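You operate a simulated robot arm through the tools that you are given. There is no shell and no other tool. Be economical: measure what you need, move in short steps, check, and stop when the job is done.

You are at the controls of a simulated robot arm. One attempt, no reset.

JOB
Reset the safety valve to lift at the card's pressure and prove it.
Fine: turn the spring dial with the rig bled, shut the bleed valve, pump till it lifts, open the bleed valve again. Where these are worked on the way, their far stop is far enough and under half their travel is too little: bleed valve.

The check looks at the end state, three seconds after you hand in, the way a careful person would. Anything else that was tipped, shoved, dropped, spilled or broken makes it a failure.

ROBOT AND FRAMES
A 6-joint arm with a two-finger parallel gripper, fixed in place. Base frame: the origin is at the foot of the arm, x ahead of it, y to its left, z up; the work surface is at about z = 872. Units: mm, degrees, N and s.
With the tool pointing down near the work surface it reaches from about 260 to 680 mm from the base axis. Its first joint turns from -66.0 to 66.0 degrees. Payload 2.9 kg.
The TCP is the grasp point between the finger pads, 30 mm short of the fingertips. In the tool frame z runs along the fingers and y along their closing line. Largest opening 110 mm; finger width 20, thickness 10; the body of the gripper, 48 by 112 mm, starts 55 mm behind the TCP.
Orientation is told as [roll, pitch, yaw] about the base's x, y, z axes, in that order, counted from this pose: with the fingers straight down and closing along the base's y, the tool's x points along the base's -x, its y along +y and its z along -z.

CONTROLS
- The arm moves only by the tool play_rows. Its argument "moves" is a list of rows, each a list of 7 numbers: the shift along the tool's x, y, z in mm, then the turn, a rotation vector about the tool's x, y, z in degrees, then the gripper command, from -1 (fully open) to 1 (shut), values between in proportion. In form: [[tx, ty, tz, ax, ay, az, hand], ...]. A call has 1 to 10 rows; each row shifts and turns the commanded pose from where the row before left it, along the tool's axes as they then stand. A row lasts 0.2 s, in which the tool goes at most 50 mm and 8.6 degrees; a call with a longer step from one row to the next is refused whole, and so is a gripper value outside its range. A pose out of reach is approached as far as the arm can. The call stops where the force on the tool passes 40 N (or 10 N more than at its start, if that is more) or the arm is blocked; 0.2 s more then pass. The fingers move at their own pace (about 108 mm/s each) and stop on an object; they squeeze with about 28 N. The grip force told is the motor's: it shows also when the fingers shut on nothing. Time passes only in rows, and 0.2 s behind the last, so rows that do not move let the fingers close. It gives the time, the measured TCP pose, the force on the tool (base axes), the opening and the grip force at its end, in the units of the frame above (readings bear some noise), with the torque about the TCP (base axes, N m) and any sound that the robot's microphone picked up, and new pictures: "pictures" is both (left out), scene, wrist or none.
- Cameras (640 x 400 px; columns grow to the right, rows downward): "scene" is fixed at [68.1, 422.4, 1406.8]; the picture's right is [-0.85, -0.52, 0.00], its down [-0.18, 0.29, -0.94] and it looks along [0.49, -0.80, -0.34] (base axes); focal length 360 px, centre (320, 200). "wrist" rides on the gripper at [72, 17, -103] in the tool frame; the picture's right is [-0.23, 0.97, 0.00], its down [-0.76, -0.18, -0.62] and it looks along [-0.61, -0.14, 0.78] (tool axes); focal length 222 px, centre (320, 200). There is no depth. A picture from a camera that has moved, and an enlarged one, comes with that camera's place and axes in the base frame and with its lens.
- inspect(camera, box): a new picture of the part [left, top, right, bottom] of that camera's present view, enlarged. The clock stands still meanwhile.
- close_job(): hands the job in; it is judged then, once.

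Go step by step. Nothing tells you positions but the pictures and the camera data: compare them with the known pose of the tool, close in by small moves and look again before you grip or let go. The budget is 120 turns and 200 pictures, counting those below and the enlarged ones. Unless the task says otherwise, let go and move clear before handing in, and close with one line.

The tools are called after "Request:" by a JSON object that holds its "fn" and its "kwargs". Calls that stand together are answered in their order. play_rows: Moves the arm, as the interface text tells. Its arguments: {"type":"object","properties":{"moves":{"type":"array","items":{"type":"array","items":{"type":"number"}}},"pictures":{"type":"string","enum":["both","scene","wrist","none"]}},"required":["moves"]} The other tools are called the same way: inspect (camera, box) takes an enlarged picture of a part of a camera's view; close_job () hands the job in.

At the start:

```text
clock: 0.0
position: [455.1, -73.2, 1173.7]
tcp_rot: [0.0, 0.0, 0.0]
contact_force: [0.3, 0.2, -0.1]
ft_torque: [0.01, 0.03, 0.0]
opening: 110.1
finger_force: 0.0
```

scene: 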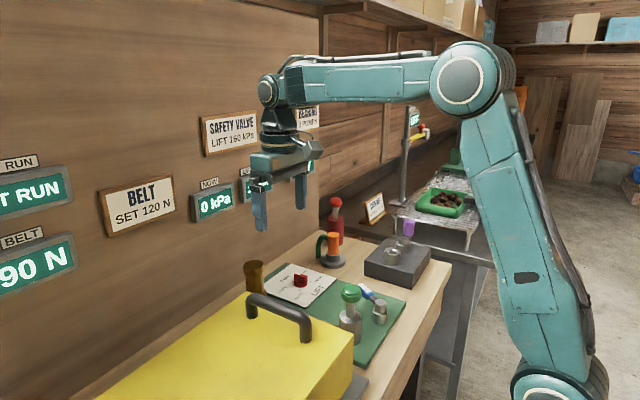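
wrist: 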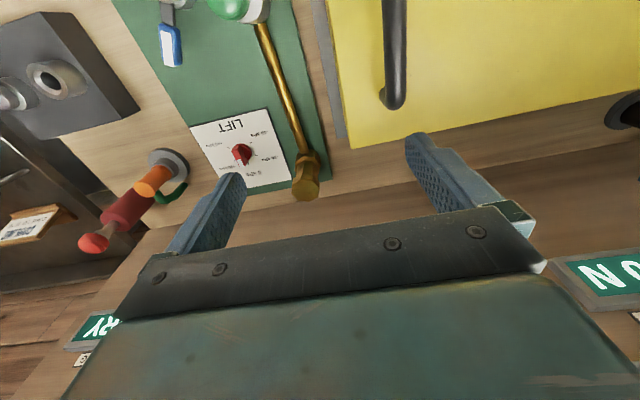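

I see a green panel with a LIFT dial, a green-headed pump or knob, a blue-handled valve and a card reading "LIFT 160 kPa". I'll take enlarged views before moving.

Request:
{"fn": "inspect", "kwargs": {"camera": "scene", "box": [190, 90, 350, 230]}}

Request:
{"fn": "inspect", "kwargs": {"camera": "scene", "box": [230, 230, 430, 355]}}

Request:
{"fn": "inspect", "kwargs": {"camera": "wrist", "box": [140, 0, 340, 210]}}

```text
2.86 times, centred on (270, 160) of scene
camera zoom: at [68.1, 422.4, 1406.8], right [-0.85, -0.52, 0.0], down [-0.18, 0.29, -0.94], along [0.49, -0.8, -0.34], focal length 1030 px, centre (463, 314)
```

zoom: 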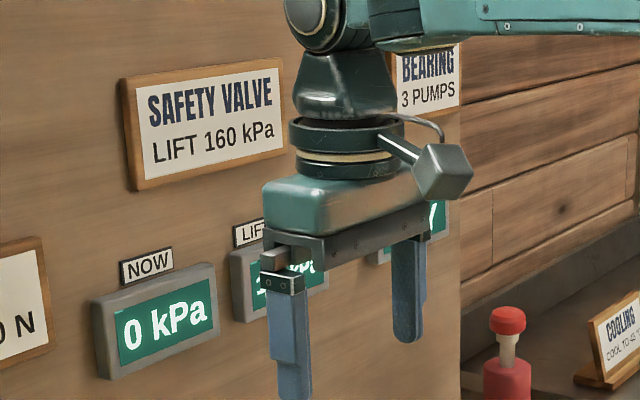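

```text
3.20 times, centred on (330, 292) of scene
camera zoom: at [68.1, 422.4, 1406.8], right [-0.85, -0.52, 0.0], down [-0.18, 0.29, -0.94], along [0.49, -0.8, -0.34], focal length 1154 px, centre (288, -96)
```

zoom: 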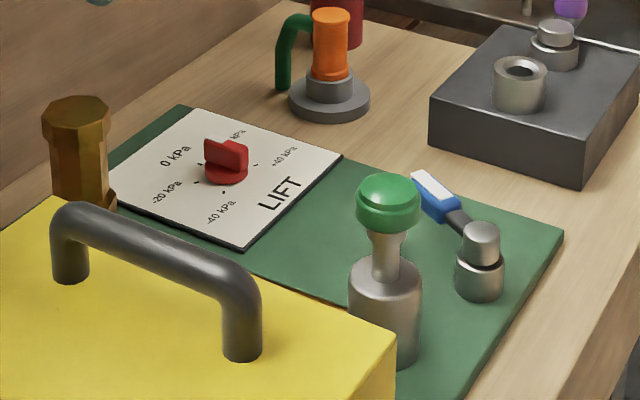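

```text
1.90 times, centred on (240, 105) of wrist
camera zoom: at [382.3, -56.7, 1278.2], right [0.23, 0.97, 0.0], down [0.76, -0.18, 0.62], along [0.61, -0.14, -0.78], focal length 423 px, centre (472, 381)
```

zoom: 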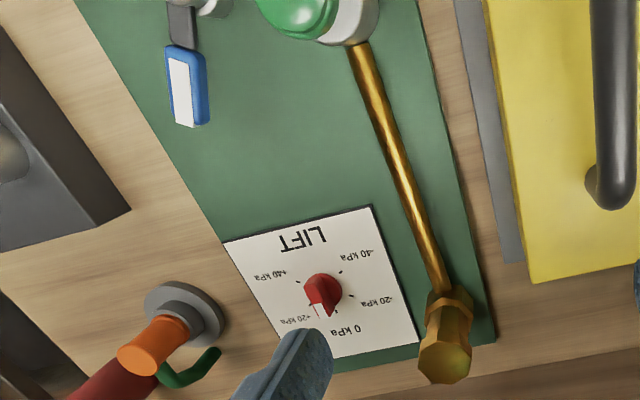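

The card asks for 160 kPa, and the gripper is hiding the lift display. The dial is near (531,-238), the blue lever near (360,-264) pivoting at (309,-228), and the green pump near (335,-136). I'll move back so I can read the display and the dial.

Request:
{"fn": "play_rows", "kwargs": {"moves": [[24, -31, 19, 0, 0, 0, -1], [24, -31, 19, 0, 0, 0, -1], [24, -31, 19, 0, 0, 0, -1], [24, -31, 19, 0, 0, 0, -1], [0, 0, 0, 0, 0, 0, -1]]}}

Request:
{"fn": "inspect", "kwargs": {"camera": "scene", "box": [190, 170, 310, 245]}}

Request:
{"fn": "inspect", "kwargs": {"camera": "wrist", "box": [240, 120, 400, 220]}}

```text
clock: 1.2
position: [357.6, -199.6, 1098.3]
tcp_rot: [0.0, 0.1, 0.0]
contact_force: [-0.7, -0.3, 1.1]
ft_torque: [-0.05, -0.02, -0.01]
opening: 109.8
finger_force: 0.1
camera wrist: at [285.5, -181.8, 1202.1], right [0.23, 0.97, 0.0], down [0.76, -0.18, 0.62], along [0.61, -0.14, -0.78], focal length 222 px, centre (320, 200)
```

scene: 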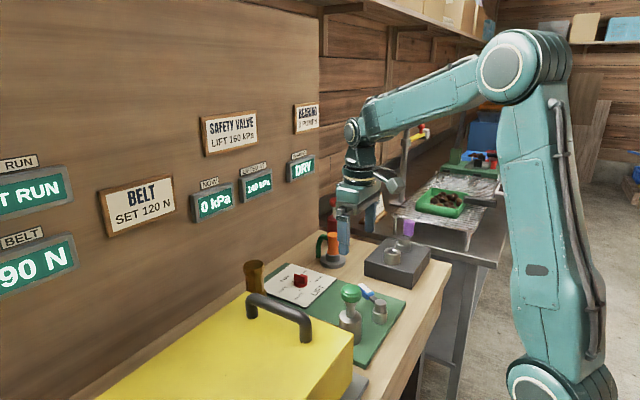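
wrist: 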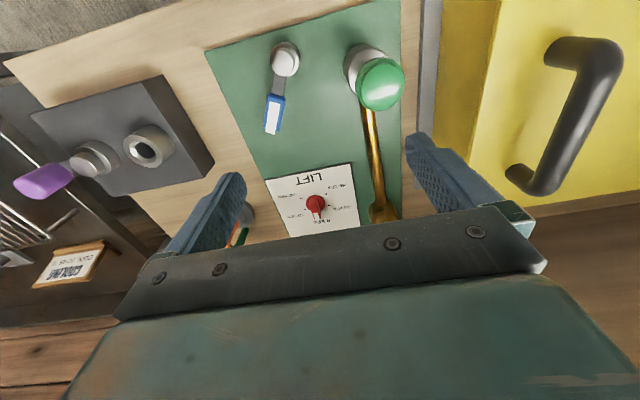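

```text
5.33 times, centred on (250, 208) of scene
camera zoom: at [68.1, 422.4, 1406.8], right [-0.85, -0.52, 0.0], down [-0.18, 0.29, -0.94], along [0.49, -0.8, -0.34], focal length 1923 px, centre (693, 160)
```

zoom: 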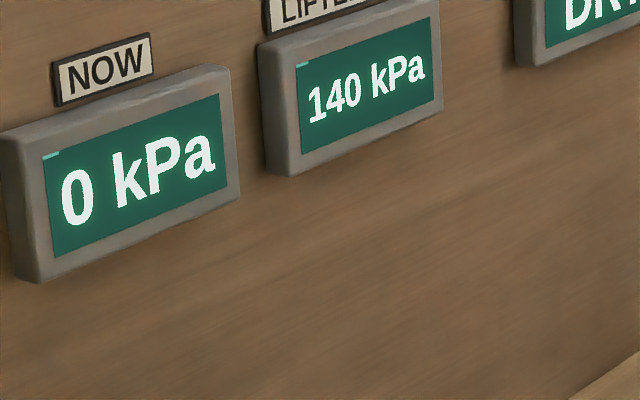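

```text
4.00 times, centred on (320, 170) of wrist
camera zoom: at [285.5, -181.8, 1202.1], right [0.23, 0.97, 0.0], down [0.76, -0.18, 0.62], along [0.61, -0.14, -0.78], focal length 888 px, centre (320, 320)
```

zoom: 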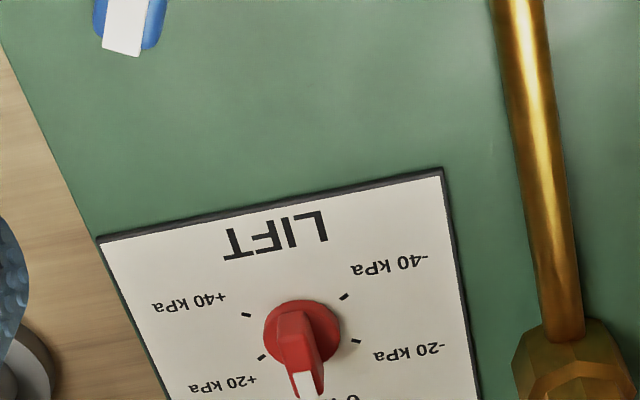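

The lift display reads 140, the rig is at 0 kPa and the dial points to 0, so +20 should give 160 kPa. From the tick marks, the dial centre is about (542,-250) with 60° between marks. I'll move above it.

Request:
{"fn": "play_rows", "kwargs": {"moves": [[-37, -10, 23, 0, 0, 0, 0], [-37, -10, 23, 0, 0, 0, 0], [-37, -10, 23, 0, 0, 0, 0], [-37, -10, 23, 0, 0, 0, 0], [-36, -10, 23, 0, 0, 0, 0], [0, 0, 0, 0, 0, 0, 0]]}}

Request:
{"fn": "inspect", "kwargs": {"camera": "wrist", "box": [220, 80, 420, 230]}}

Request:
{"fn": "inspect", "kwargs": {"camera": "scene", "box": [240, 200, 400, 300]}}

```text
clock: 2.6
position: [542.8, -248.4, 982.4]
tcp_rot: [0.1, 0.0, 0.0]
contact_force: [-0.3, 0.2, -1.0]
ft_torque: [0.01, -0.03, 0.03]
opening: 54.8
finger_force: 0.1
camera wrist: at [470.5, -231.5, 1087.1], right [0.23, 0.97, 0.0], down [0.76, -0.18, 0.62], along [0.61, -0.14, -0.78], focal length 222 px, centre (320, 200)
```

scene: 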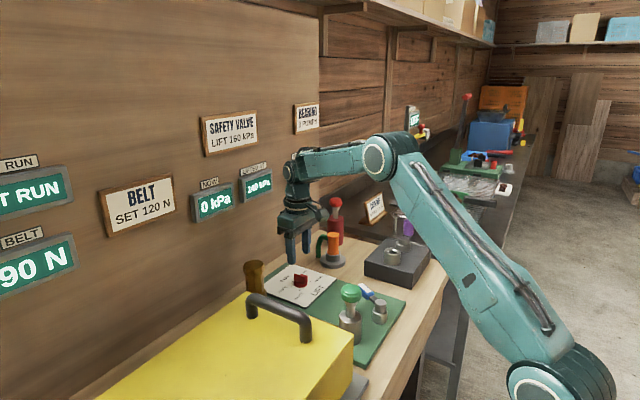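
wrist: 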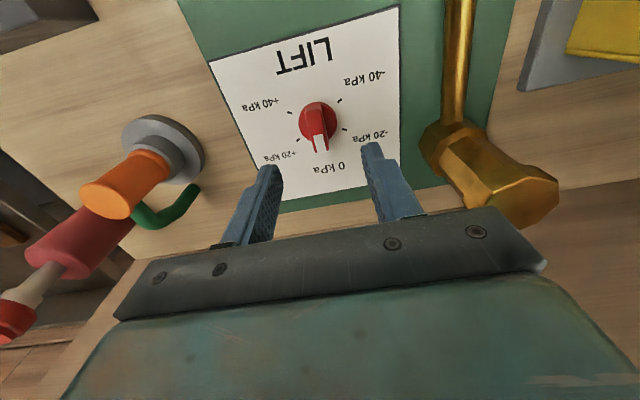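

```text
2.67 times, centred on (320, 155) of wrist
camera zoom: at [470.5, -231.5, 1087.1], right [0.23, 0.97, 0.0], down [0.76, -0.18, 0.62], along [0.61, -0.14, -0.78], focal length 592 px, centre (320, 320)
```

zoom: 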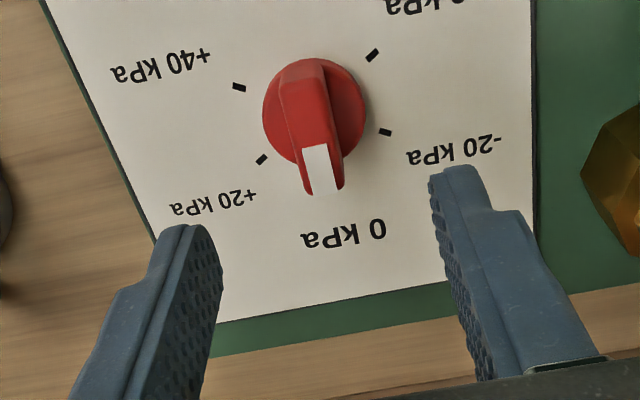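

```text
4.00 times, centred on (320, 250) of scene
camera zoom: at [68.1, 422.4, 1406.8], right [-0.85, -0.52, 0.0], down [-0.18, 0.29, -0.94], along [0.49, -0.8, -0.34], focal length 1442 px, centre (320, 0)
```

zoom: 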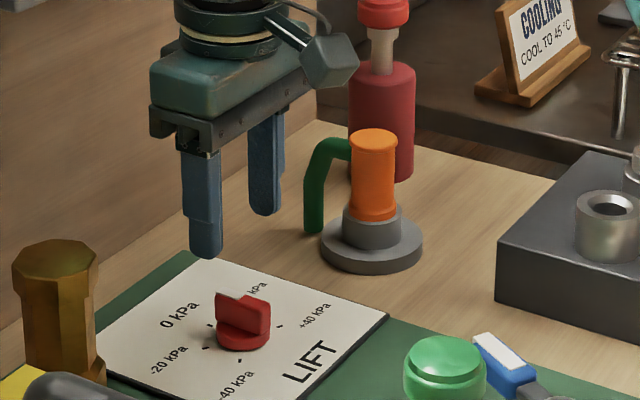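

The dial is centred near (540,-249) with its bar along x, and the fingers straddle it. I'll lower onto it and check before gripping.

Request:
{"fn": "play_rows", "kwargs": {"moves": [[1, -1, 20, 0, 0, 0, 0.1], [1, 0, 20, 0, 0, 0, 0.2], [0, 0, 15, 0, 0, 0, 0.2], [0, 0, 5, 0, 0, 0, 0.2], [0, 0, 0, 0, 0, 0, 0.2]]}}

Request:
{"fn": "inspect", "kwargs": {"camera": "wrist", "box": [220, 80, 420, 230]}}

Request:
{"fn": "inspect", "kwargs": {"camera": "scene", "box": [240, 220, 370, 310]}}

```text
clock: 3.8
position: [540.6, -249.5, 922.6]
tcp_rot: [0.0, 0.0, 0.0]
contact_force: [-0.8, 0.5, -0.2]
ft_torque: [0.02, 0.03, 0.01]
opening: 43.9
finger_force: 0.2
camera wrist: at [468.9, -231.5, 1027.4], right [0.23, 0.97, 0.0], down [0.76, -0.18, 0.62], along [0.61, -0.14, -0.78], focal length 222 px, centre (320, 200)
```

scene: 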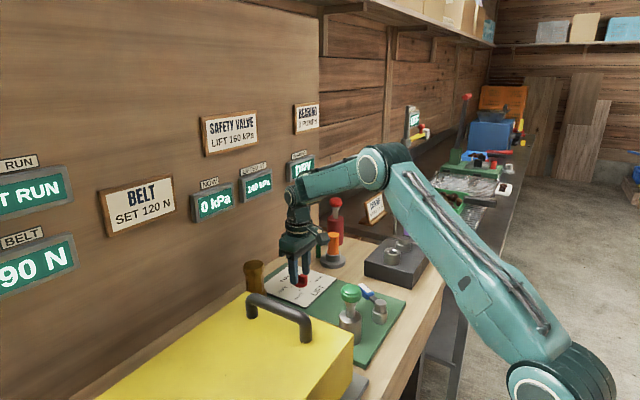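
wrist: 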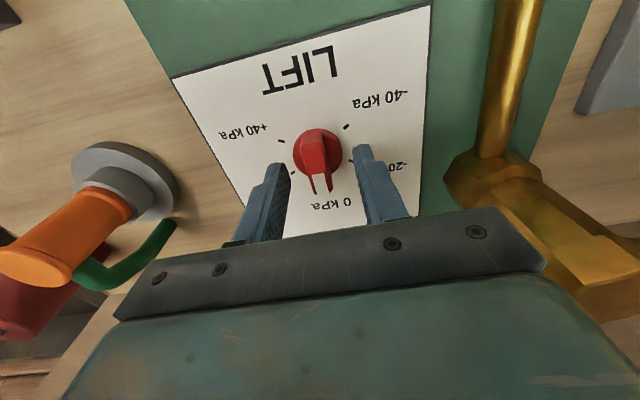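

```text
2.67 times, centred on (320, 155) of wrist
camera zoom: at [468.9, -231.5, 1027.4], right [0.23, 0.97, 0.0], down [0.76, -0.18, 0.62], along [0.61, -0.14, -0.78], focal length 592 px, centre (320, 320)
```

zoom: 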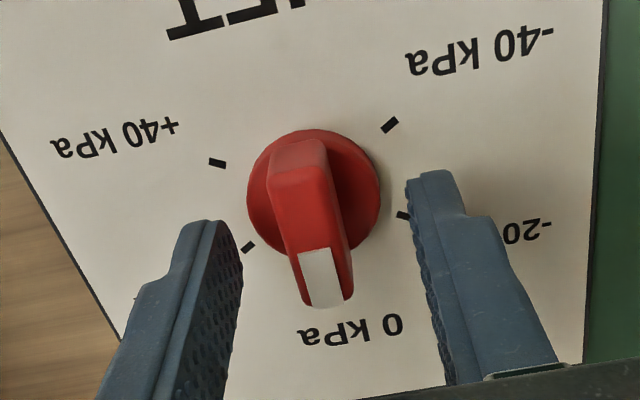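

```text
4.44 times, centred on (305, 265) of scene
camera zoom: at [68.1, 422.4, 1406.8], right [-0.85, -0.52, 0.0], down [-0.18, 0.29, -0.94], along [0.49, -0.8, -0.34], focal length 1602 px, centre (387, -89)
```

zoom: 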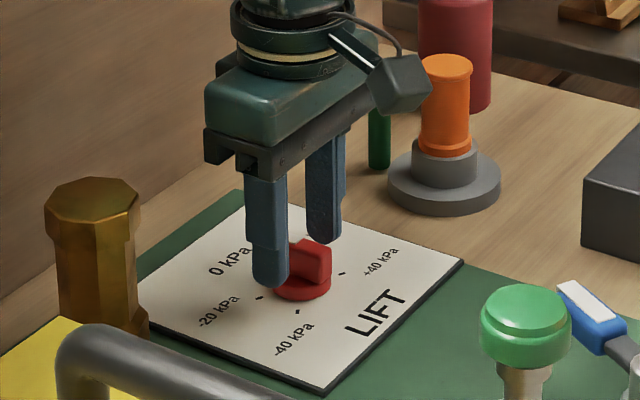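

The fingers are aligned on either side of the bar. I'll lower slightly and grip.

Request:
{"fn": "play_rows", "kwargs": {"moves": [[0, 0, 2, 0, 0, 0, 0.2], [0, 0, 0, 0, 0, 0, 0.6], [0, 0, 0, 0, 0, 0, 1], [0, 0, 0, 0, 0, 0, 1], [0, 0, 0, 0, 0, 0, 1]]}}

Request:
{"fn": "inspect", "kwargs": {"camera": "wrist", "box": [220, 80, 420, 230]}}

```text
clock: 5.0
position: [542.3, -250.0, 921.2]
tcp_rot: [-0.1, -0.2, -0.1]
contact_force: [0.9, -13.8, -4.1]
ft_torque: [-0.33, -0.77, 0.01]
opening: 13.8
finger_force: 44.6
camera wrist: at [468.6, -232.7, 1025.3], right [0.23, 0.97, 0.0], down [0.76, -0.18, 0.62], along [0.61, -0.14, -0.78], focal length 222 px, centre (320, 200)
```

scene: 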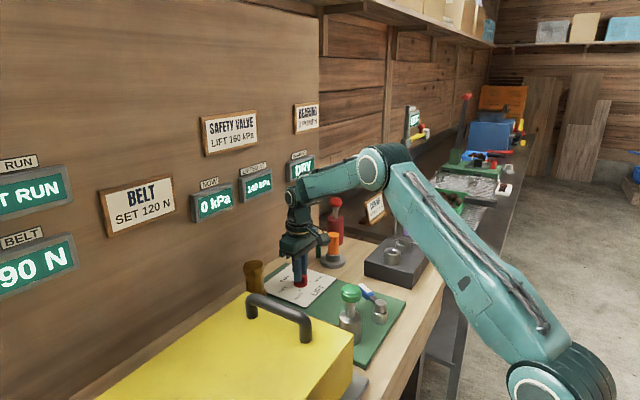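
wrist: 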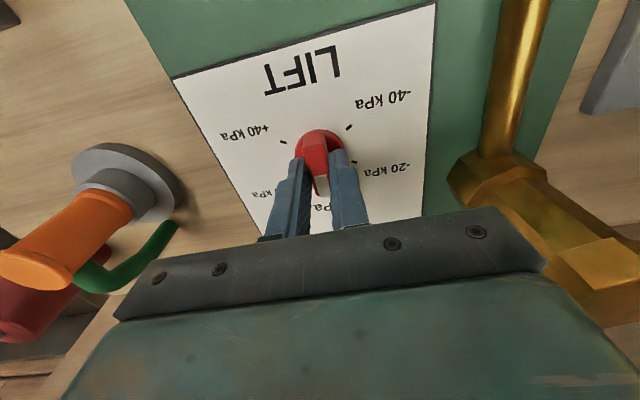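

```text
2.67 times, centred on (320, 155) of wrist
camera zoom: at [468.6, -232.7, 1025.3], right [0.23, 0.97, 0.0], down [0.76, -0.18, 0.62], along [0.61, -0.14, -0.78], focal length 592 px, centre (320, 320)
```

zoom: 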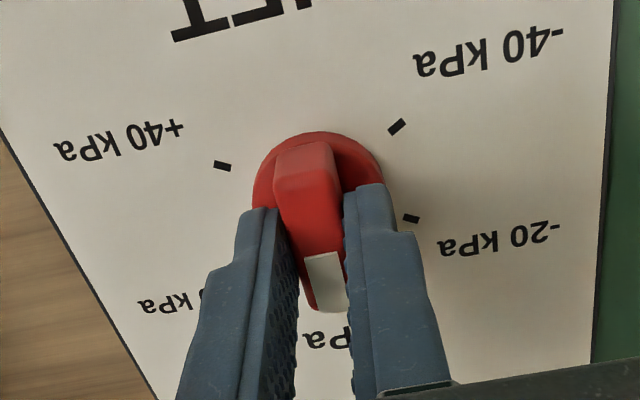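

The bar is gripped at 13.8 mm. Now I'll turn it 60° clockwise, seen from above, towards +20.

Request:
{"fn": "play_rows", "kwargs": {"moves": [[1.5, -0.7, 0, 0, 0, 0, 1], [0, 0, 0, 0, 0, 7.5, 1], [0, 0, 0, 0, 0, 7.5, 1], [0, 0, 0, 0, 0, 7.5, 1], [0, 0, 0, 0, 0, 7.5, 1]]}}

Request:
{"fn": "inspect", "kwargs": {"camera": "wrist", "box": [220, 80, 420, 230]}}

```text
clock: 6.2
position: [542.4, -250.4, 921.9]
tcp_rot: [-0.1, -0.3, -30.0]
contact_force: [21.4, -18.3, -3.5]
ft_torque: [0.04, 0.4, 0.02]
opening: 13.9
finger_force: 45.1
camera wrist: at [486.1, -198.9, 1025.0], right [0.69, 0.73, 0.0], down [0.57, -0.53, 0.63], along [0.46, -0.43, -0.78], focal length 222 px, centre (320, 200)
```

scene: 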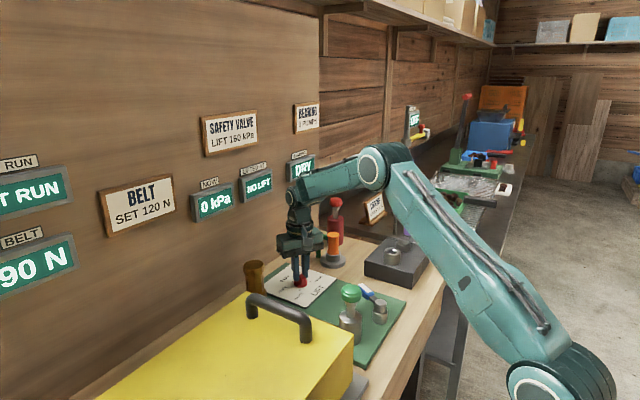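
wrist: 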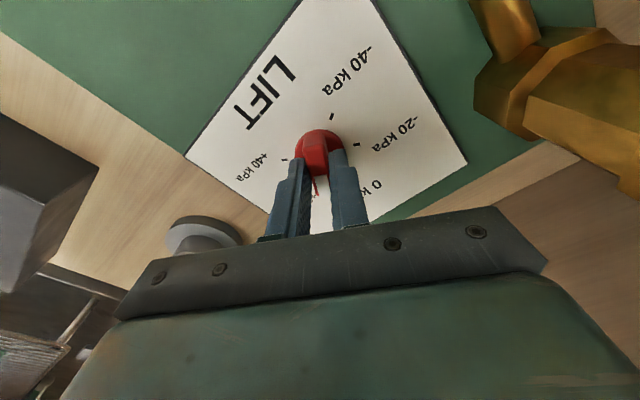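

```text
2.67 times, centred on (320, 155) of wrist
camera zoom: at [486.1, -198.9, 1025.0], right [0.69, 0.73, 0.0], down [0.57, -0.53, 0.63], along [0.46, -0.43, -0.78], focal length 592 px, centre (320, 320)
```

zoom: 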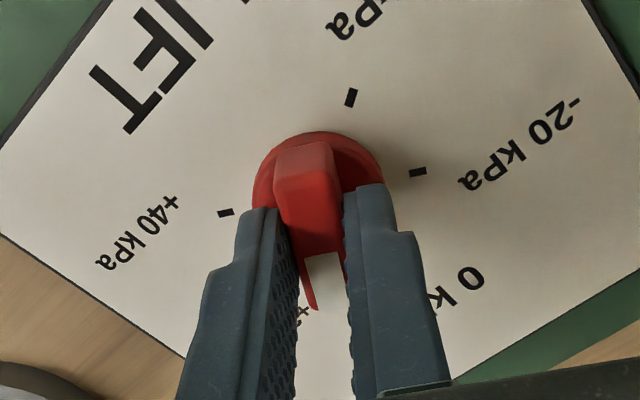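

The dial is following, at 30° so far, with some side load. I'll shift the tool to relieve it and turn the remaining 30°.

Request:
{"fn": "play_rows", "kwargs": {"moves": [[-2.5, 0, 0, 0, 0, 0, 1], [0, 0, 0, 0, 0, 7.5, 1], [0, 0, 0, 0, 0, 7.5, 1], [0, 0, 0, 0, 0, 7.5, 1], [0, 0, 0, 0, 0, 7.5, 1], [0, 0, 0, 0, 0, 0, 1]], "pictures": "scene"}}

Request:
{"fn": "inspect", "kwargs": {"camera": "wrist", "box": [220, 80, 420, 230]}}

```text
clock: 7.6
position: [540.6, -250.2, 920.4]
tcp_rot: [0.0, 0.0, -60.2]
contact_force: [-2.6, -3.0, 8.1]
ft_torque: [0.55, 0.39, -0.05]
opening: 13.7
finger_force: 45.1
```

scene: 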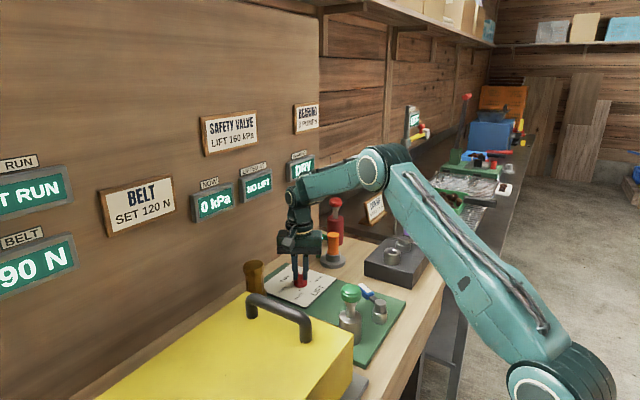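

```text
2.67 times, centred on (320, 155) of wrist
camera zoom: at [519.6, -179.1, 1025.5], right [0.96, 0.29, 0.0], down [0.23, -0.75, 0.62], along [0.18, -0.6, -0.78], focal length 592 px, centre (320, 320)
```

zoom: 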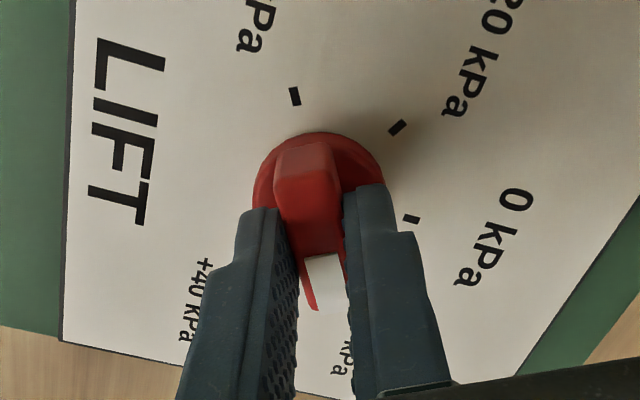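

The tick pattern matches the one at 0 shifted by a full step, so the dial is at +20. I'll release it, rise, and look straight at it.

Request:
{"fn": "play_rows", "kwargs": {"moves": [[0, 0, 0, 0, 0, 0, 0.2], [0, 0, 0, 0, 0, 0, 0.2], [0, 0, -20, 0, 0, 0, 0.2], [0, 0, -45, 0, 0, 0, 0.2], [0, 0, -45, 0, 0, 0, 0.2], [0, 0, 0, 0, 0, 0, 0.2]], "pictures": "none"}}

Request:
{"fn": "inspect", "kwargs": {"camera": "wrist", "box": [220, 80, 420, 230]}}

```text
clock: 9.0
position: [542.0, -250.6, 1031.6]
tcp_rot: [0.0, 0.1, -60.0]
contact_force: [0.6, -0.8, 0.3]
ft_torque: [0.0, -0.01, -0.02]
opening: 44.0
finger_force: 0.0
```

```text
2.67 times, centred on (320, 155) of wrist
camera zoom: at [520.0, -179.9, 1135.0], right [0.96, 0.29, 0.0], down [0.23, -0.75, 0.62], along [0.18, -0.6, -0.78], focal length 592 px, centre (320, 320)
```

zoom: 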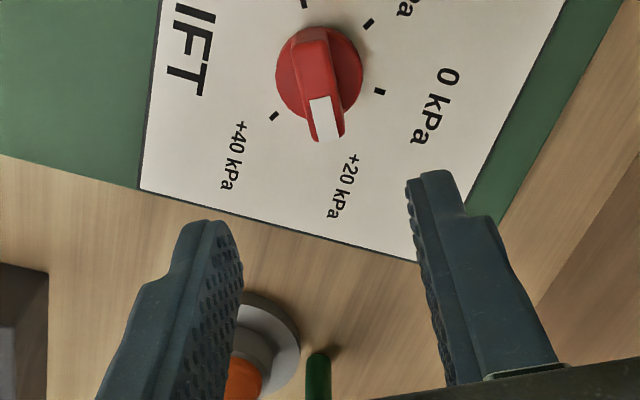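

The dial reads +20. I'll turn the wrist back to yaw 0 and move over the blue lever for a closer view.

Request:
{"fn": "play_rows", "kwargs": {"moves": [[0, 0, -10, 0, 0, -8, 0], [0, 0, -10, 0, 0, -8, 0], [0, 0, -10, 0, 0, -8, 0], [0, 0, 0, 0, 0, -8, 0], [0, 0, 0, 0, 0, -8, 0], [0, 0, 0, 0, 0, -8, 0], [0, 0, 0, 0, 0, -8, 0], [0, 0, 0, 0, 0, -4, 0]], "pictures": "none"}}

Request:
{"fn": "play_rows", "kwargs": {"moves": [[45, 0, 0, 0, 0, 0, 0], [45, 0, 0, 0, 0, 0, 0], [45, 0, 0, 0, 0, 0, 0], [45, 0, 0, 0, 0, 0, 0], [20, 0, 10, 0, 0, 0, 0], [0, 0, 0, 0, 0, 0, 0]]}}

Request:
{"fn": "inspect", "kwargs": {"camera": "wrist", "box": [200, 40, 440, 240]}}

Request:
{"fn": "inspect", "kwargs": {"camera": "scene", "box": [320, 250, 440, 340]}}

```text
clock: 10.8
position: [541.4, -251.3, 1060.5]
tcp_rot: [-0.1, 0.0, 0.0]
contact_force: [0.6, -0.8, -0.1]
ft_torque: [0.02, 0.01, 0.02]
opening: 55.1
finger_force: 0.0
```

```text
clock: 12.2
position: [342.5, -250.9, 1052.3]
tcp_rot: [0.0, -0.1, 0.0]
contact_force: [0.7, -0.7, -0.2]
ft_torque: [0.01, 0.0, 0.02]
opening: 55.3
finger_force: 0.0
camera wrist: at [269.2, -233.3, 1155.6], right [0.23, 0.97, 0.0], down [0.76, -0.18, 0.62], along [0.61, -0.14, -0.78], focal length 222 px, centre (320, 200)
```

scene: 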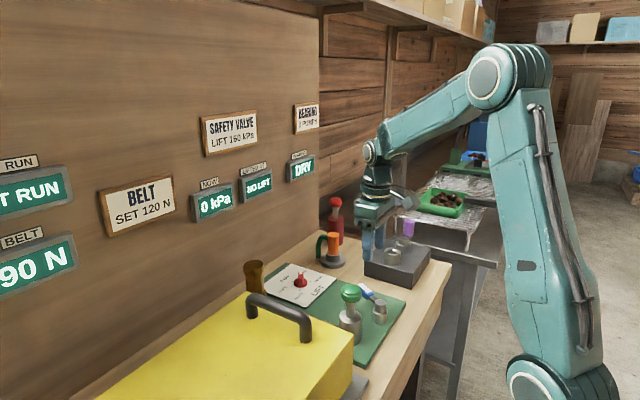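
wrist: 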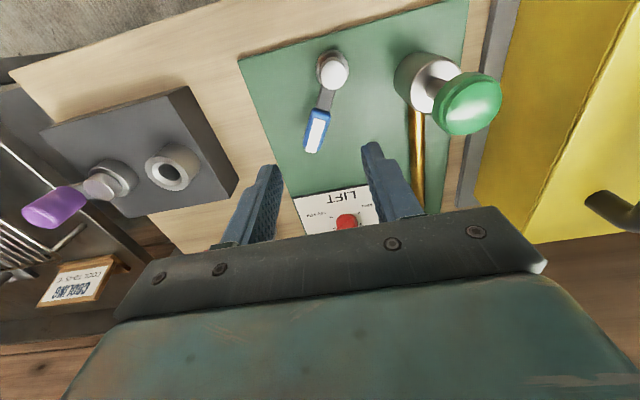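

```text
2.00 times, centred on (320, 140) of wrist
camera zoom: at [269.2, -233.3, 1155.6], right [0.23, 0.97, 0.0], down [0.76, -0.18, 0.62], along [0.61, -0.14, -0.78], focal length 444 px, centre (320, 320)
```

zoom: 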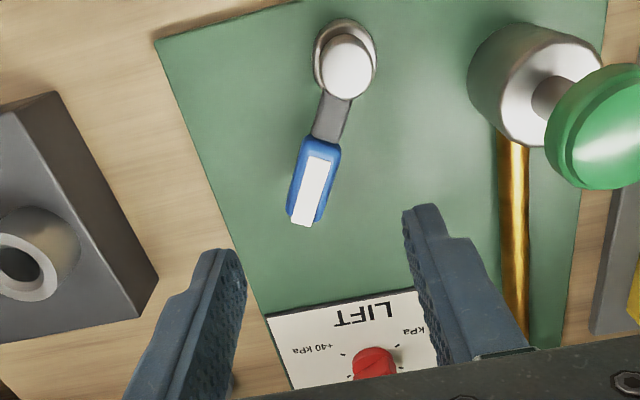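

```text
4.44 times, centred on (380, 295) of scene
camera zoom: at [68.1, 422.4, 1406.8], right [-0.85, -0.52, 0.0], down [-0.18, 0.29, -0.94], along [0.49, -0.8, -0.34], focal length 1602 px, centre (53, -222)
```

zoom: 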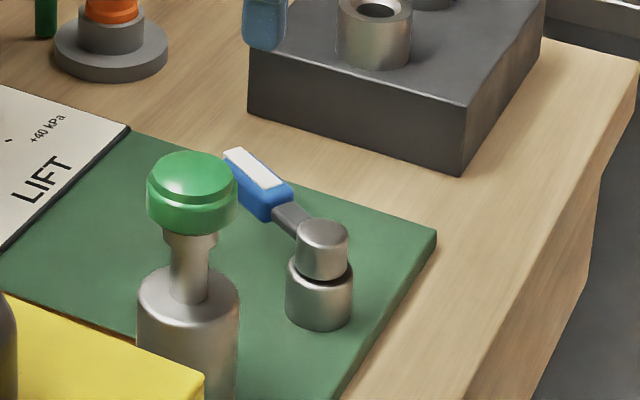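

The blue lever points about -30° from a hub near (307,-228), with its handle centre near (359,-258) at a height of about 910. I'll line the fingers up across the handle above it and check.

Request:
{"fn": "play_rows", "kwargs": {"moves": [[-16.5, -7, 30, 0, 0, 7.5, 0], [0, 0, 30, 0, 0, 7.5, 0], [0, 0, 0, 0, 0, 7.5, 0], [0, 0, 0, 0, 0, 7.5, 0], [0, 0, 0, 0, 0, 0, 0]]}}

Request:
{"fn": "inspect", "kwargs": {"camera": "wrist", "box": [200, 40, 440, 240]}}

```text
clock: 13.4
position: [357.6, -258.6, 991.9]
tcp_rot: [0.0, 0.0, -30.1]
contact_force: [0.2, 0.9, 0.3]
ft_torque: [-0.03, 0.02, -0.01]
opening: 54.9
finger_force: 0.1
camera wrist: at [303.7, -206.9, 1095.2], right [0.68, 0.73, 0.0], down [0.57, -0.54, 0.62], along [0.45, -0.43, -0.78], focal length 222 px, centre (320, 200)
```

scene: 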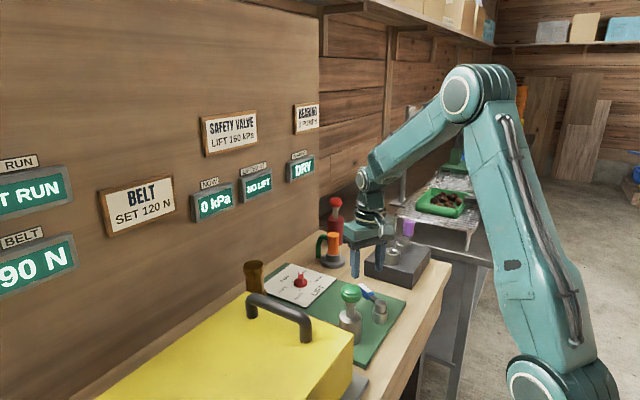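
wrist: 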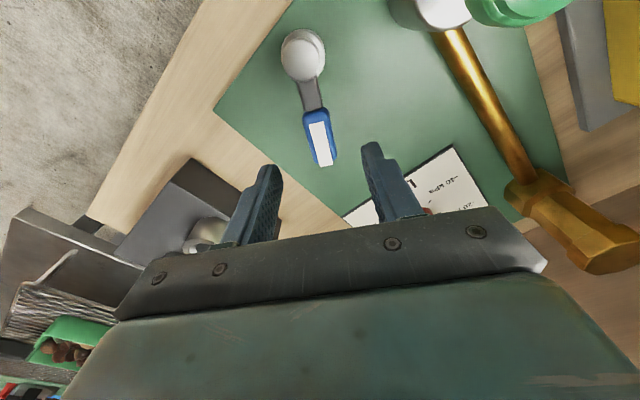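

```text
2.00 times, centred on (320, 140) of wrist
camera zoom: at [303.7, -206.9, 1095.2], right [0.68, 0.73, 0.0], down [0.57, -0.54, 0.62], along [0.45, -0.43, -0.78], focal length 444 px, centre (320, 320)
```

zoom: 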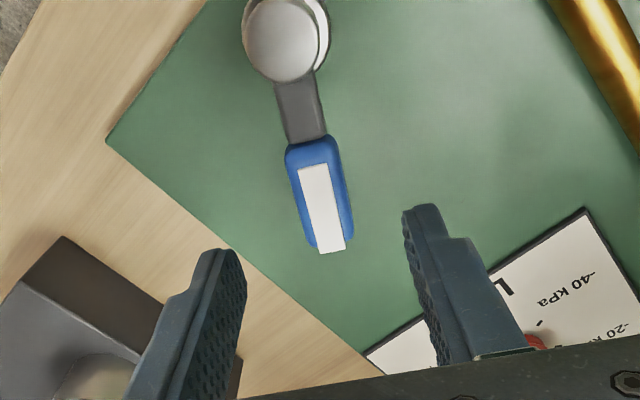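

The fingers line up with the handle. I'll lower around it.

Request:
{"fn": "play_rows", "kwargs": {"moves": [[-4, 0, 20, 0, 0, 0, 0.2], [0, 0, 20, 0, 0, 0, 0.2], [0, 0, 20, 0, 0, 0, 0.2], [0, 0, 9, 0, 0, 0, 0.2], [0, 0, 0, 0, 0, 0, 0.2]]}}

Request:
{"fn": "inspect", "kwargs": {"camera": "wrist", "box": [200, 40, 440, 240]}}

Request:
{"fn": "inspect", "kwargs": {"camera": "scene", "box": [310, 220, 440, 320]}}

```text
clock: 14.6
position: [362.7, -259.6, 922.8]
tcp_rot: [0.0, 0.0, -30.0]
contact_force: [0.4, 1.0, -0.2]
ft_torque: [0.0, 0.01, 0.02]
opening: 44.1
finger_force: 0.1
camera wrist: at [307.6, -208.6, 1025.8], right [0.68, 0.73, 0.0], down [0.57, -0.53, 0.62], along [0.45, -0.43, -0.78], focal length 222 px, centre (320, 200)
```

scene: 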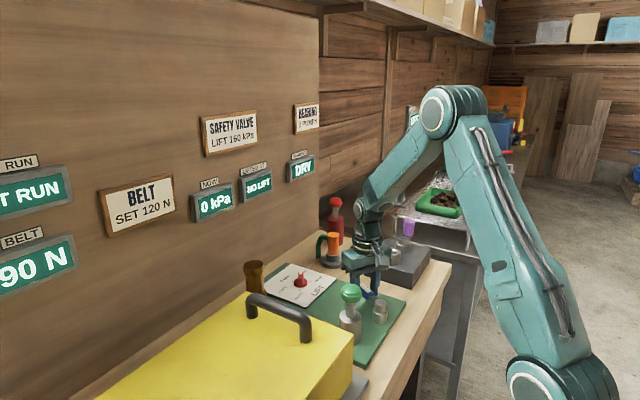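
wrist: 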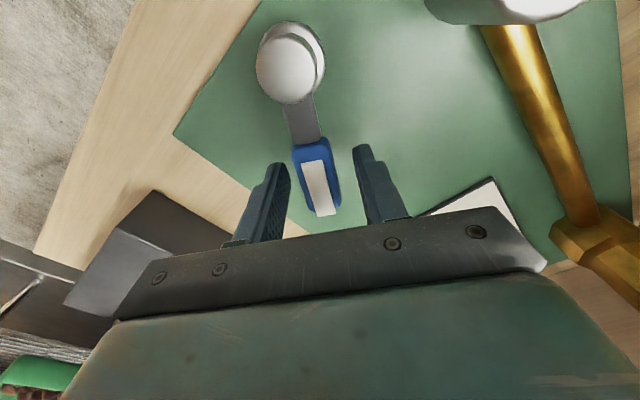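

```text
2.00 times, centred on (320, 140) of wrist
camera zoom: at [307.6, -208.6, 1025.8], right [0.68, 0.73, 0.0], down [0.57, -0.53, 0.62], along [0.45, -0.43, -0.78], focal length 444 px, centre (320, 320)
```

zoom: 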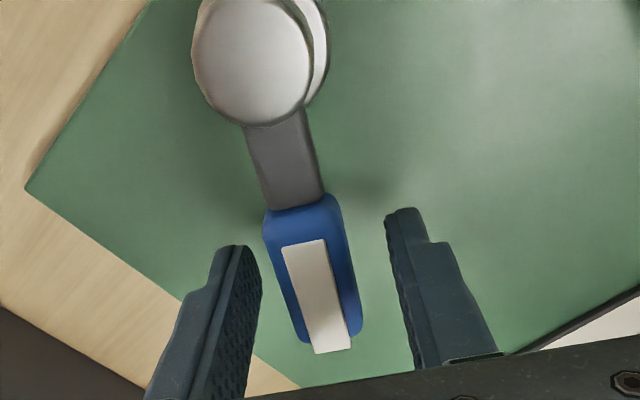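

```text
4.00 times, centred on (375, 270) of scene
camera zoom: at [68.1, 422.4, 1406.8], right [-0.85, -0.52, 0.0], down [-0.18, 0.29, -0.94], along [0.49, -0.8, -0.34], focal length 1442 px, centre (100, -80)
```

zoom: 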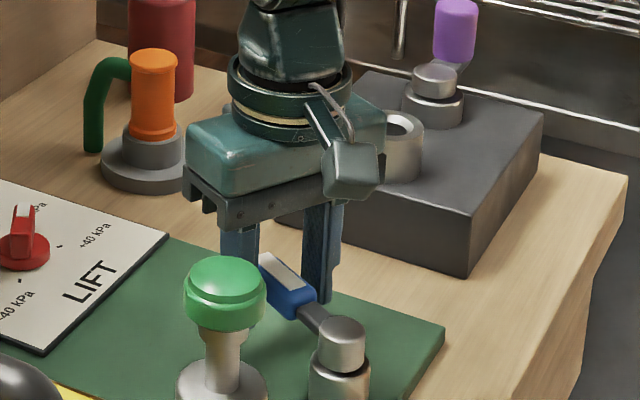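

The fingers straddle the handle. I'll close to a loose fit and swing clockwise about the hub, starting with 30°.

Request:
{"fn": "play_rows", "kwargs": {"moves": [[0, 0, 0, 0, 0, 0, 0.55], [0.5, -7.8, 0, 0, 0, 7.5, 0.55], [0.5, -7.8, 0, 0, 0, 7.5, 0.55], [0.5, -7.8, 0, 0, 0, 7.5, 0.55], [0.5, -7.8, 0, 0, 0, 7.5, 0.55]]}}

Request:
{"fn": "inspect", "kwargs": {"camera": "wrist", "box": [200, 40, 440, 240]}}

```text
clock: 15.8
position: [339.8, -282.3, 922.4]
tcp_rot: [0.0, 0.0, -60.2]
contact_force: [1.6, 0.1, -1.1]
ft_torque: [0.01, 0.0, -0.01]
opening: 25.7
finger_force: 0.7
camera wrist: at [318.1, -210.5, 1026.2], right [0.96, 0.29, 0.0], down [0.22, -0.75, 0.62], along [0.18, -0.6, -0.78], focal length 222 px, centre (320, 200)
```

scene: 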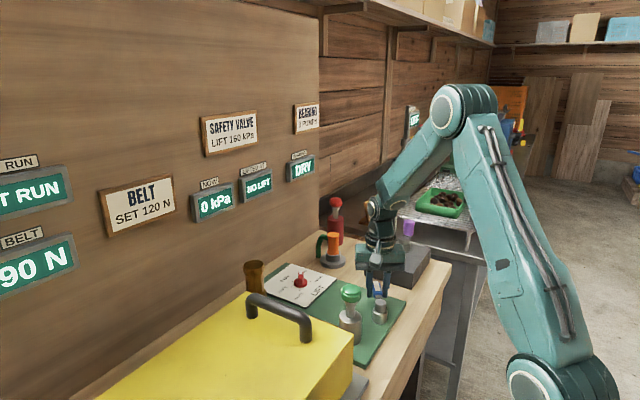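
wrist: 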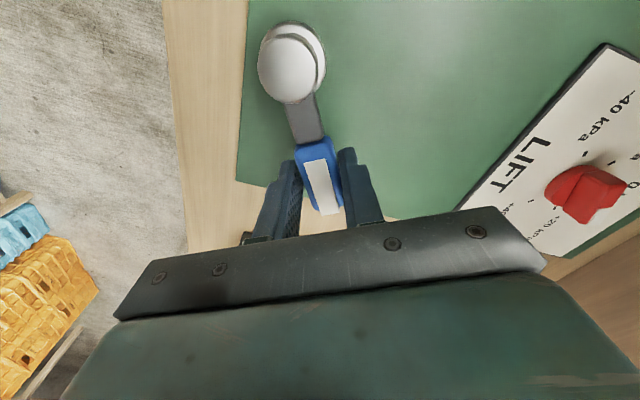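

```text
2.00 times, centred on (320, 140) of wrist
camera zoom: at [318.1, -210.5, 1026.2], right [0.96, 0.29, 0.0], down [0.22, -0.75, 0.62], along [0.18, -0.6, -0.78], focal length 444 px, centre (320, 320)
```

zoom: 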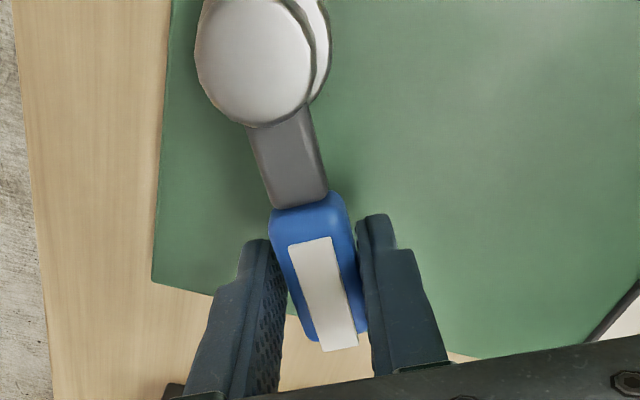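

The lever moves freely this way, so I'll continue towards the stop.

Request:
{"fn": "play_rows", "kwargs": {"moves": [[0.5, -7.8, 0, 0, 0, 7.5, 0.55], [0.5, -7.8, 0, 0, 0, 7.5, 0.55], [0.5, -7.8, 0, 0, 0, 7.5, 0.55], [0.5, -7.8, 0, 0, 0, 7.5, 0.55], [0.5, -7.8, 0, 0, 0, 7.5, 0.55], [0.5, -7.8, 0, 0, 0, 7.5, 0.55], [0.5, -7.8, 0, 0, 0, 7.5, 0.55]]}}

Request:
{"fn": "inspect", "kwargs": {"camera": "wrist", "box": [200, 40, 440, 240]}}

```text
clock: 17.2
position: [303.7, -285.5, 924.1]
tcp_rot: [1.2, 0.2, -102.7]
contact_force: [24.2, -0.6, -6.9]
ft_torque: [-0.15, 0.01, 0.31]
opening: 36.5
finger_force: 11.5
stopped in row 7: the force on the tool passed its limit at 44 N (the readings are from after the stop); the commanded pose is now the measured one
camera wrist: at [334.7, -218.9, 1027.7], right [0.9, -0.44, 0.02], down [-0.35, -0.7, 0.62], along [-0.26, -0.56, -0.79], focal length 222 px, centre (320, 200)
```

scene: 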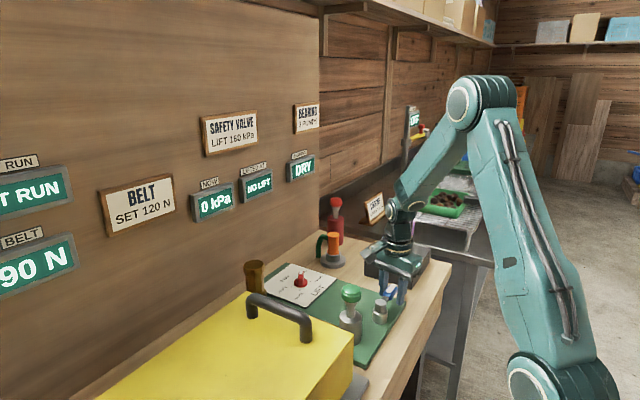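
wrist: 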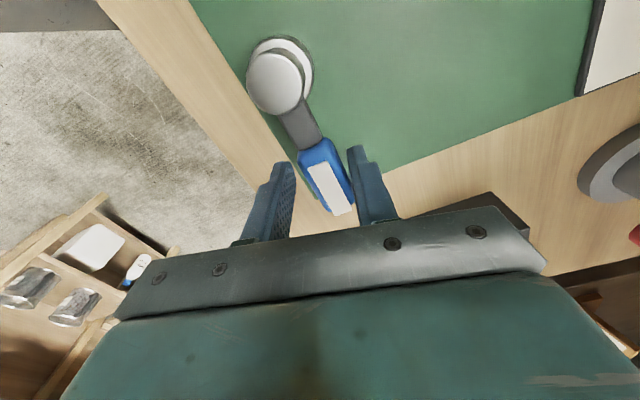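

```text
2.00 times, centred on (320, 140) of wrist
camera zoom: at [334.7, -218.9, 1027.7], right [0.9, -0.44, 0.02], down [-0.35, -0.7, 0.62], along [-0.26, -0.56, -0.79], focal length 444 px, centre (320, 320)
```

zoom: 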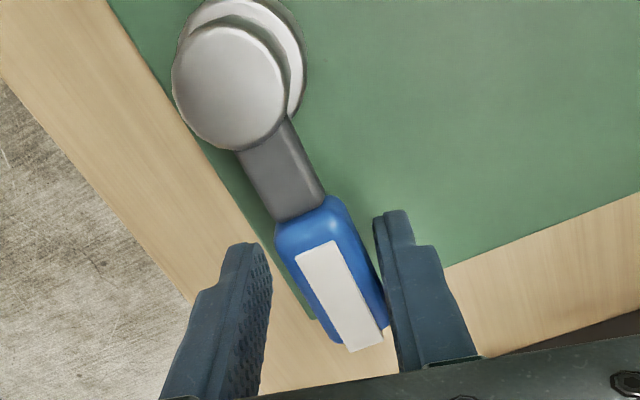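

The lever hit a stop near -90°. I'll open the fingers, lift clear, straighten the wrist and head for the pump, whose knob top is near (338,-138,988).

Request:
{"fn": "play_rows", "kwargs": {"moves": [[0, 0, 0, -0.26, -1.17, 0, 0.1], [0, 0, -20, 0, 0, 0, 0.1], [0, 0, -45, 0, 0, 0, 0.1], [0, 0, -45, 0, 0, -8.5, 0.1], [0, 0, -20, 0, 0, -8.5, 0.1], [0, 0, 0, 0, 0, -8.5, 0.1], [0, 0, 0, 0, 0, -8.5, 0.1], [0, 0, 0, 0, 0, -8.5, 0.1], [0, 0, 0, 0, 0, -8.5, 0.1], [0, 0, 0, 0, 0, -8.5, 0.1]], "pictures": "none"}}

Request:
{"fn": "play_rows", "kwargs": {"moves": [[0, 0, 0, 0, 0, -8.5, 0.1], [0, 0, 0, 0, 0, -8.5, 0.1], [0, 0, 0, 0, 0, -8.5, 0.1], [0, 0, 0, 0, 0, -8.5, 0.1], [0, 0, 0, 0, 0, -8.5, 0.1], [0, 0, 0, 0, 0, 0, 0.1]]}}

Request:
{"fn": "inspect", "kwargs": {"camera": "scene", "box": [310, 250, 430, 340]}}

```text
clock: 19.4
position: [299.4, -283.2, 1052.8]
tcp_rot: [-0.2, -1.2, -43.4]
contact_force: [0.4, -0.4, 0.0]
ft_torque: [0.0, 0.01, 0.02]
opening: 49.5
finger_force: 0.0
```

```text
clock: 20.8
position: [299.1, -283.9, 1053.0]
tcp_rot: [-1.0, -0.6, -1.0]
contact_force: [0.3, 0.0, 0.0]
ft_torque: [0.02, -0.03, 0.0]
opening: 49.3
finger_force: 0.1
camera wrist: at [225.3, -263.2, 1155.3], right [0.24, 0.97, -0.02], down [0.75, -0.18, 0.64], along [0.61, -0.17, -0.77], focal length 222 px, centre (320, 200)
```

scene: 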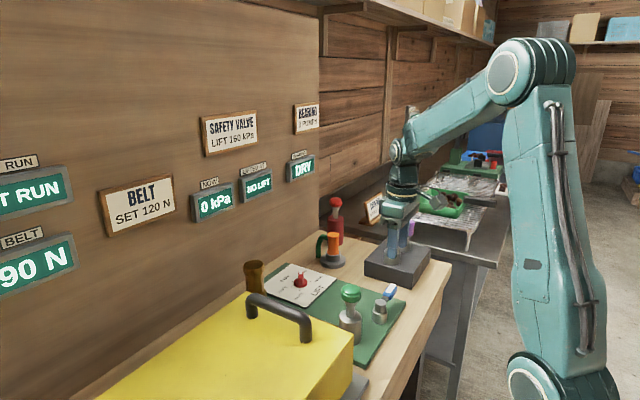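
wrist: 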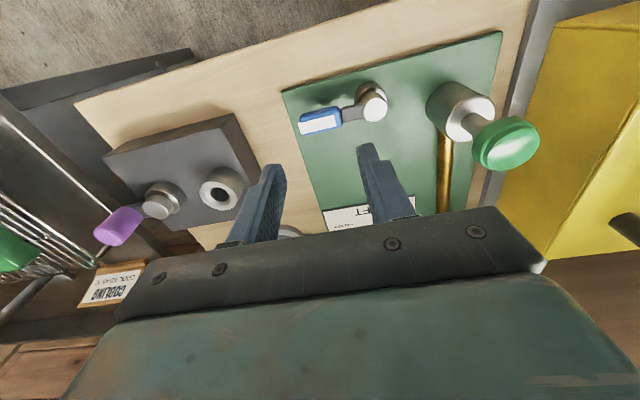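

```text
4.44 times, centred on (370, 295) of scene
camera zoom: at [68.1, 422.4, 1406.8], right [-0.85, -0.52, 0.0], down [-0.18, 0.29, -0.94], along [0.49, -0.8, -0.34], focal length 1602 px, centre (98, -222)
```

zoom: 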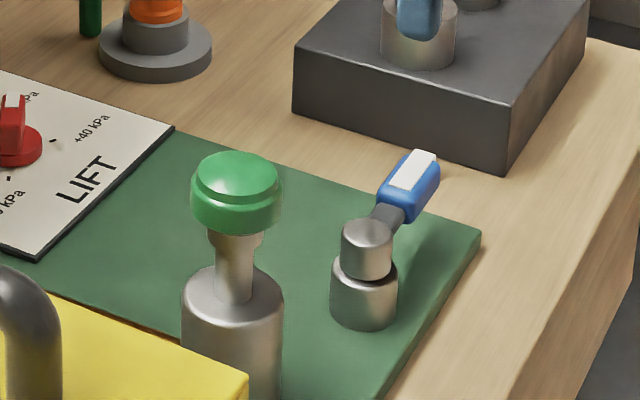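

The lever points at -90°, its stop. I'll centre closed fingers above the pump knob.

Request:
{"fn": "play_rows", "kwargs": {"moves": [[0, 0, 0, -1, 0.6, -1, 0.5], [-10, 36, 0, 0, 0, 0, 1], [-10, 36, 0, 0, 0, 0, 1], [-10, 36, 0, 0, 0, 0, 1], [-9, 37, 0, 0, 0, 0, 1], [0, 0, 0, 0, 0, 0, 1]]}}

Request:
{"fn": "inspect", "kwargs": {"camera": "scene", "box": [290, 210, 410, 350]}}

Request:
{"fn": "inspect", "kwargs": {"camera": "wrist", "box": [220, 80, 420, 230]}}

```text
clock: 22.2
position: [338.7, -136.1, 1052.4]
tcp_rot: [-0.1, 0.0, -0.1]
contact_force: [-0.5, -0.6, -1.2]
ft_torque: [0.0, 0.01, -0.01]
opening: 0.1
finger_force: 28.2
camera wrist: at [265.5, -119.9, 1156.0], right [0.23, 0.97, 0.0], down [0.76, -0.18, 0.62], along [0.61, -0.14, -0.78], focal length 222 px, centre (320, 200)
```

scene: 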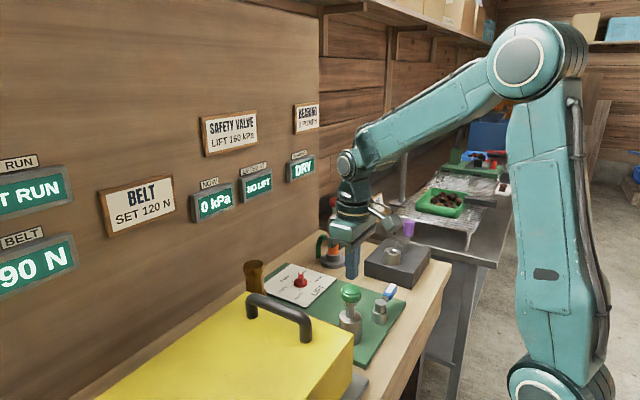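
wrist: 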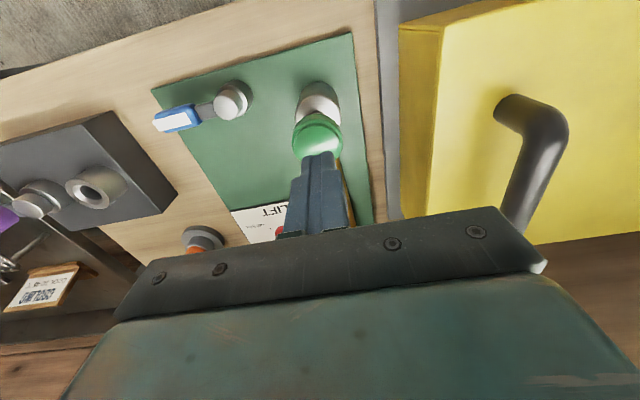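

```text
2.86 times, centred on (350, 280) of scene
camera zoom: at [68.1, 422.4, 1406.8], right [-0.85, -0.52, 0.0], down [-0.18, 0.29, -0.94], along [0.49, -0.8, -0.34], focal length 1030 px, centre (234, -29)
```

zoom: 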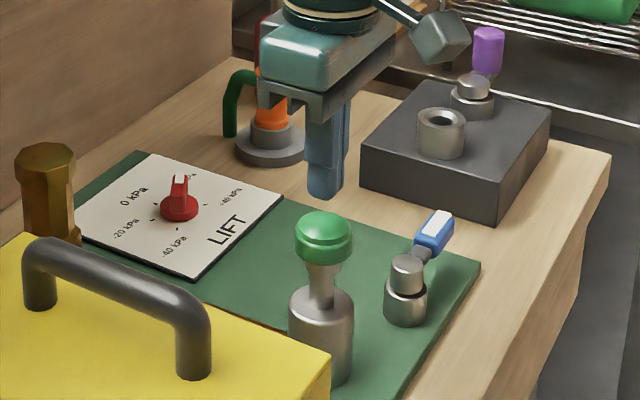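

```text
2.67 times, centred on (320, 155) of wrist
camera zoom: at [265.5, -119.9, 1156.0], right [0.23, 0.97, 0.0], down [0.76, -0.18, 0.62], along [0.61, -0.14, -0.78], focal length 592 px, centre (320, 320)
```

zoom: 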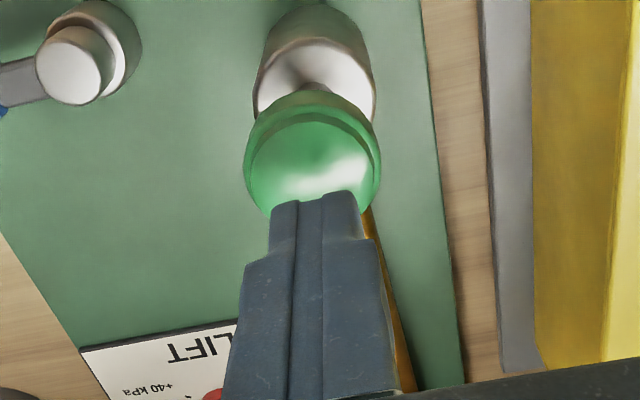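

I'm over the knob to within about 3 mm. I'll come down to contact, then press.

Request:
{"fn": "play_rows", "kwargs": {"moves": [[1, -3, 25, 0, 0, 0, 1], [0, 0, 12, 0, 0, 0, 1], [0, 0, 6, 0, 0, 0, 1], [0, 0, 6, 0, 0, 0, 1]], "pictures": "scene"}}

Request:
{"fn": "inspect", "kwargs": {"camera": "scene", "box": [290, 210, 410, 350]}}

```text
clock: 23.2
position: [337.8, -141.0, 1003.9]
tcp_rot: [-0.1, -0.1, -0.1]
contact_force: [1.6, 3.3, 6.3]
ft_torque: [0.12, -0.01, 0.0]
opening: 0.0
finger_force: 27.8
```

scene: 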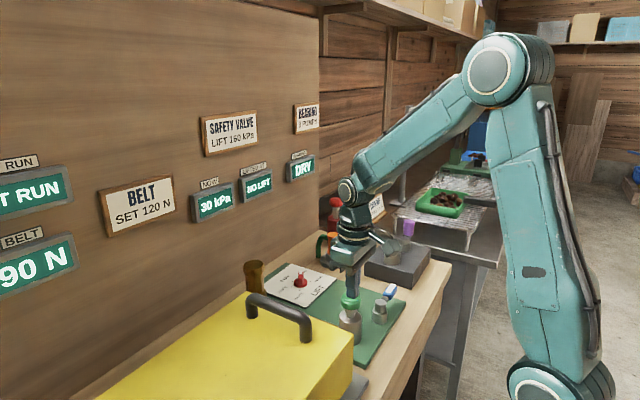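

```text
2.86 times, centred on (350, 280) of scene
camera zoom: at [68.1, 422.5, 1406.7], right [-0.85, -0.52, 0.0], down [-0.18, 0.29, -0.94], along [0.49, -0.8, -0.34], focal length 1030 px, centre (234, -29)
```

zoom: 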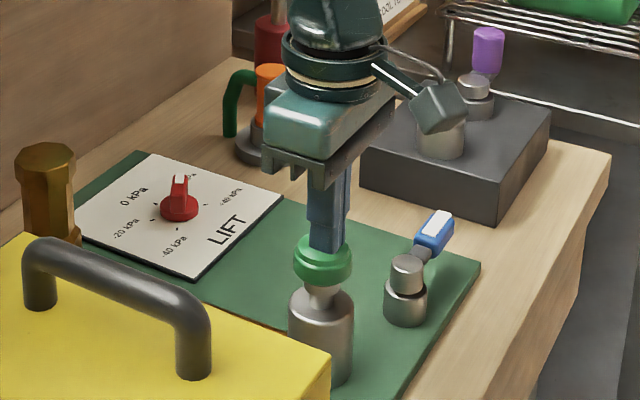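

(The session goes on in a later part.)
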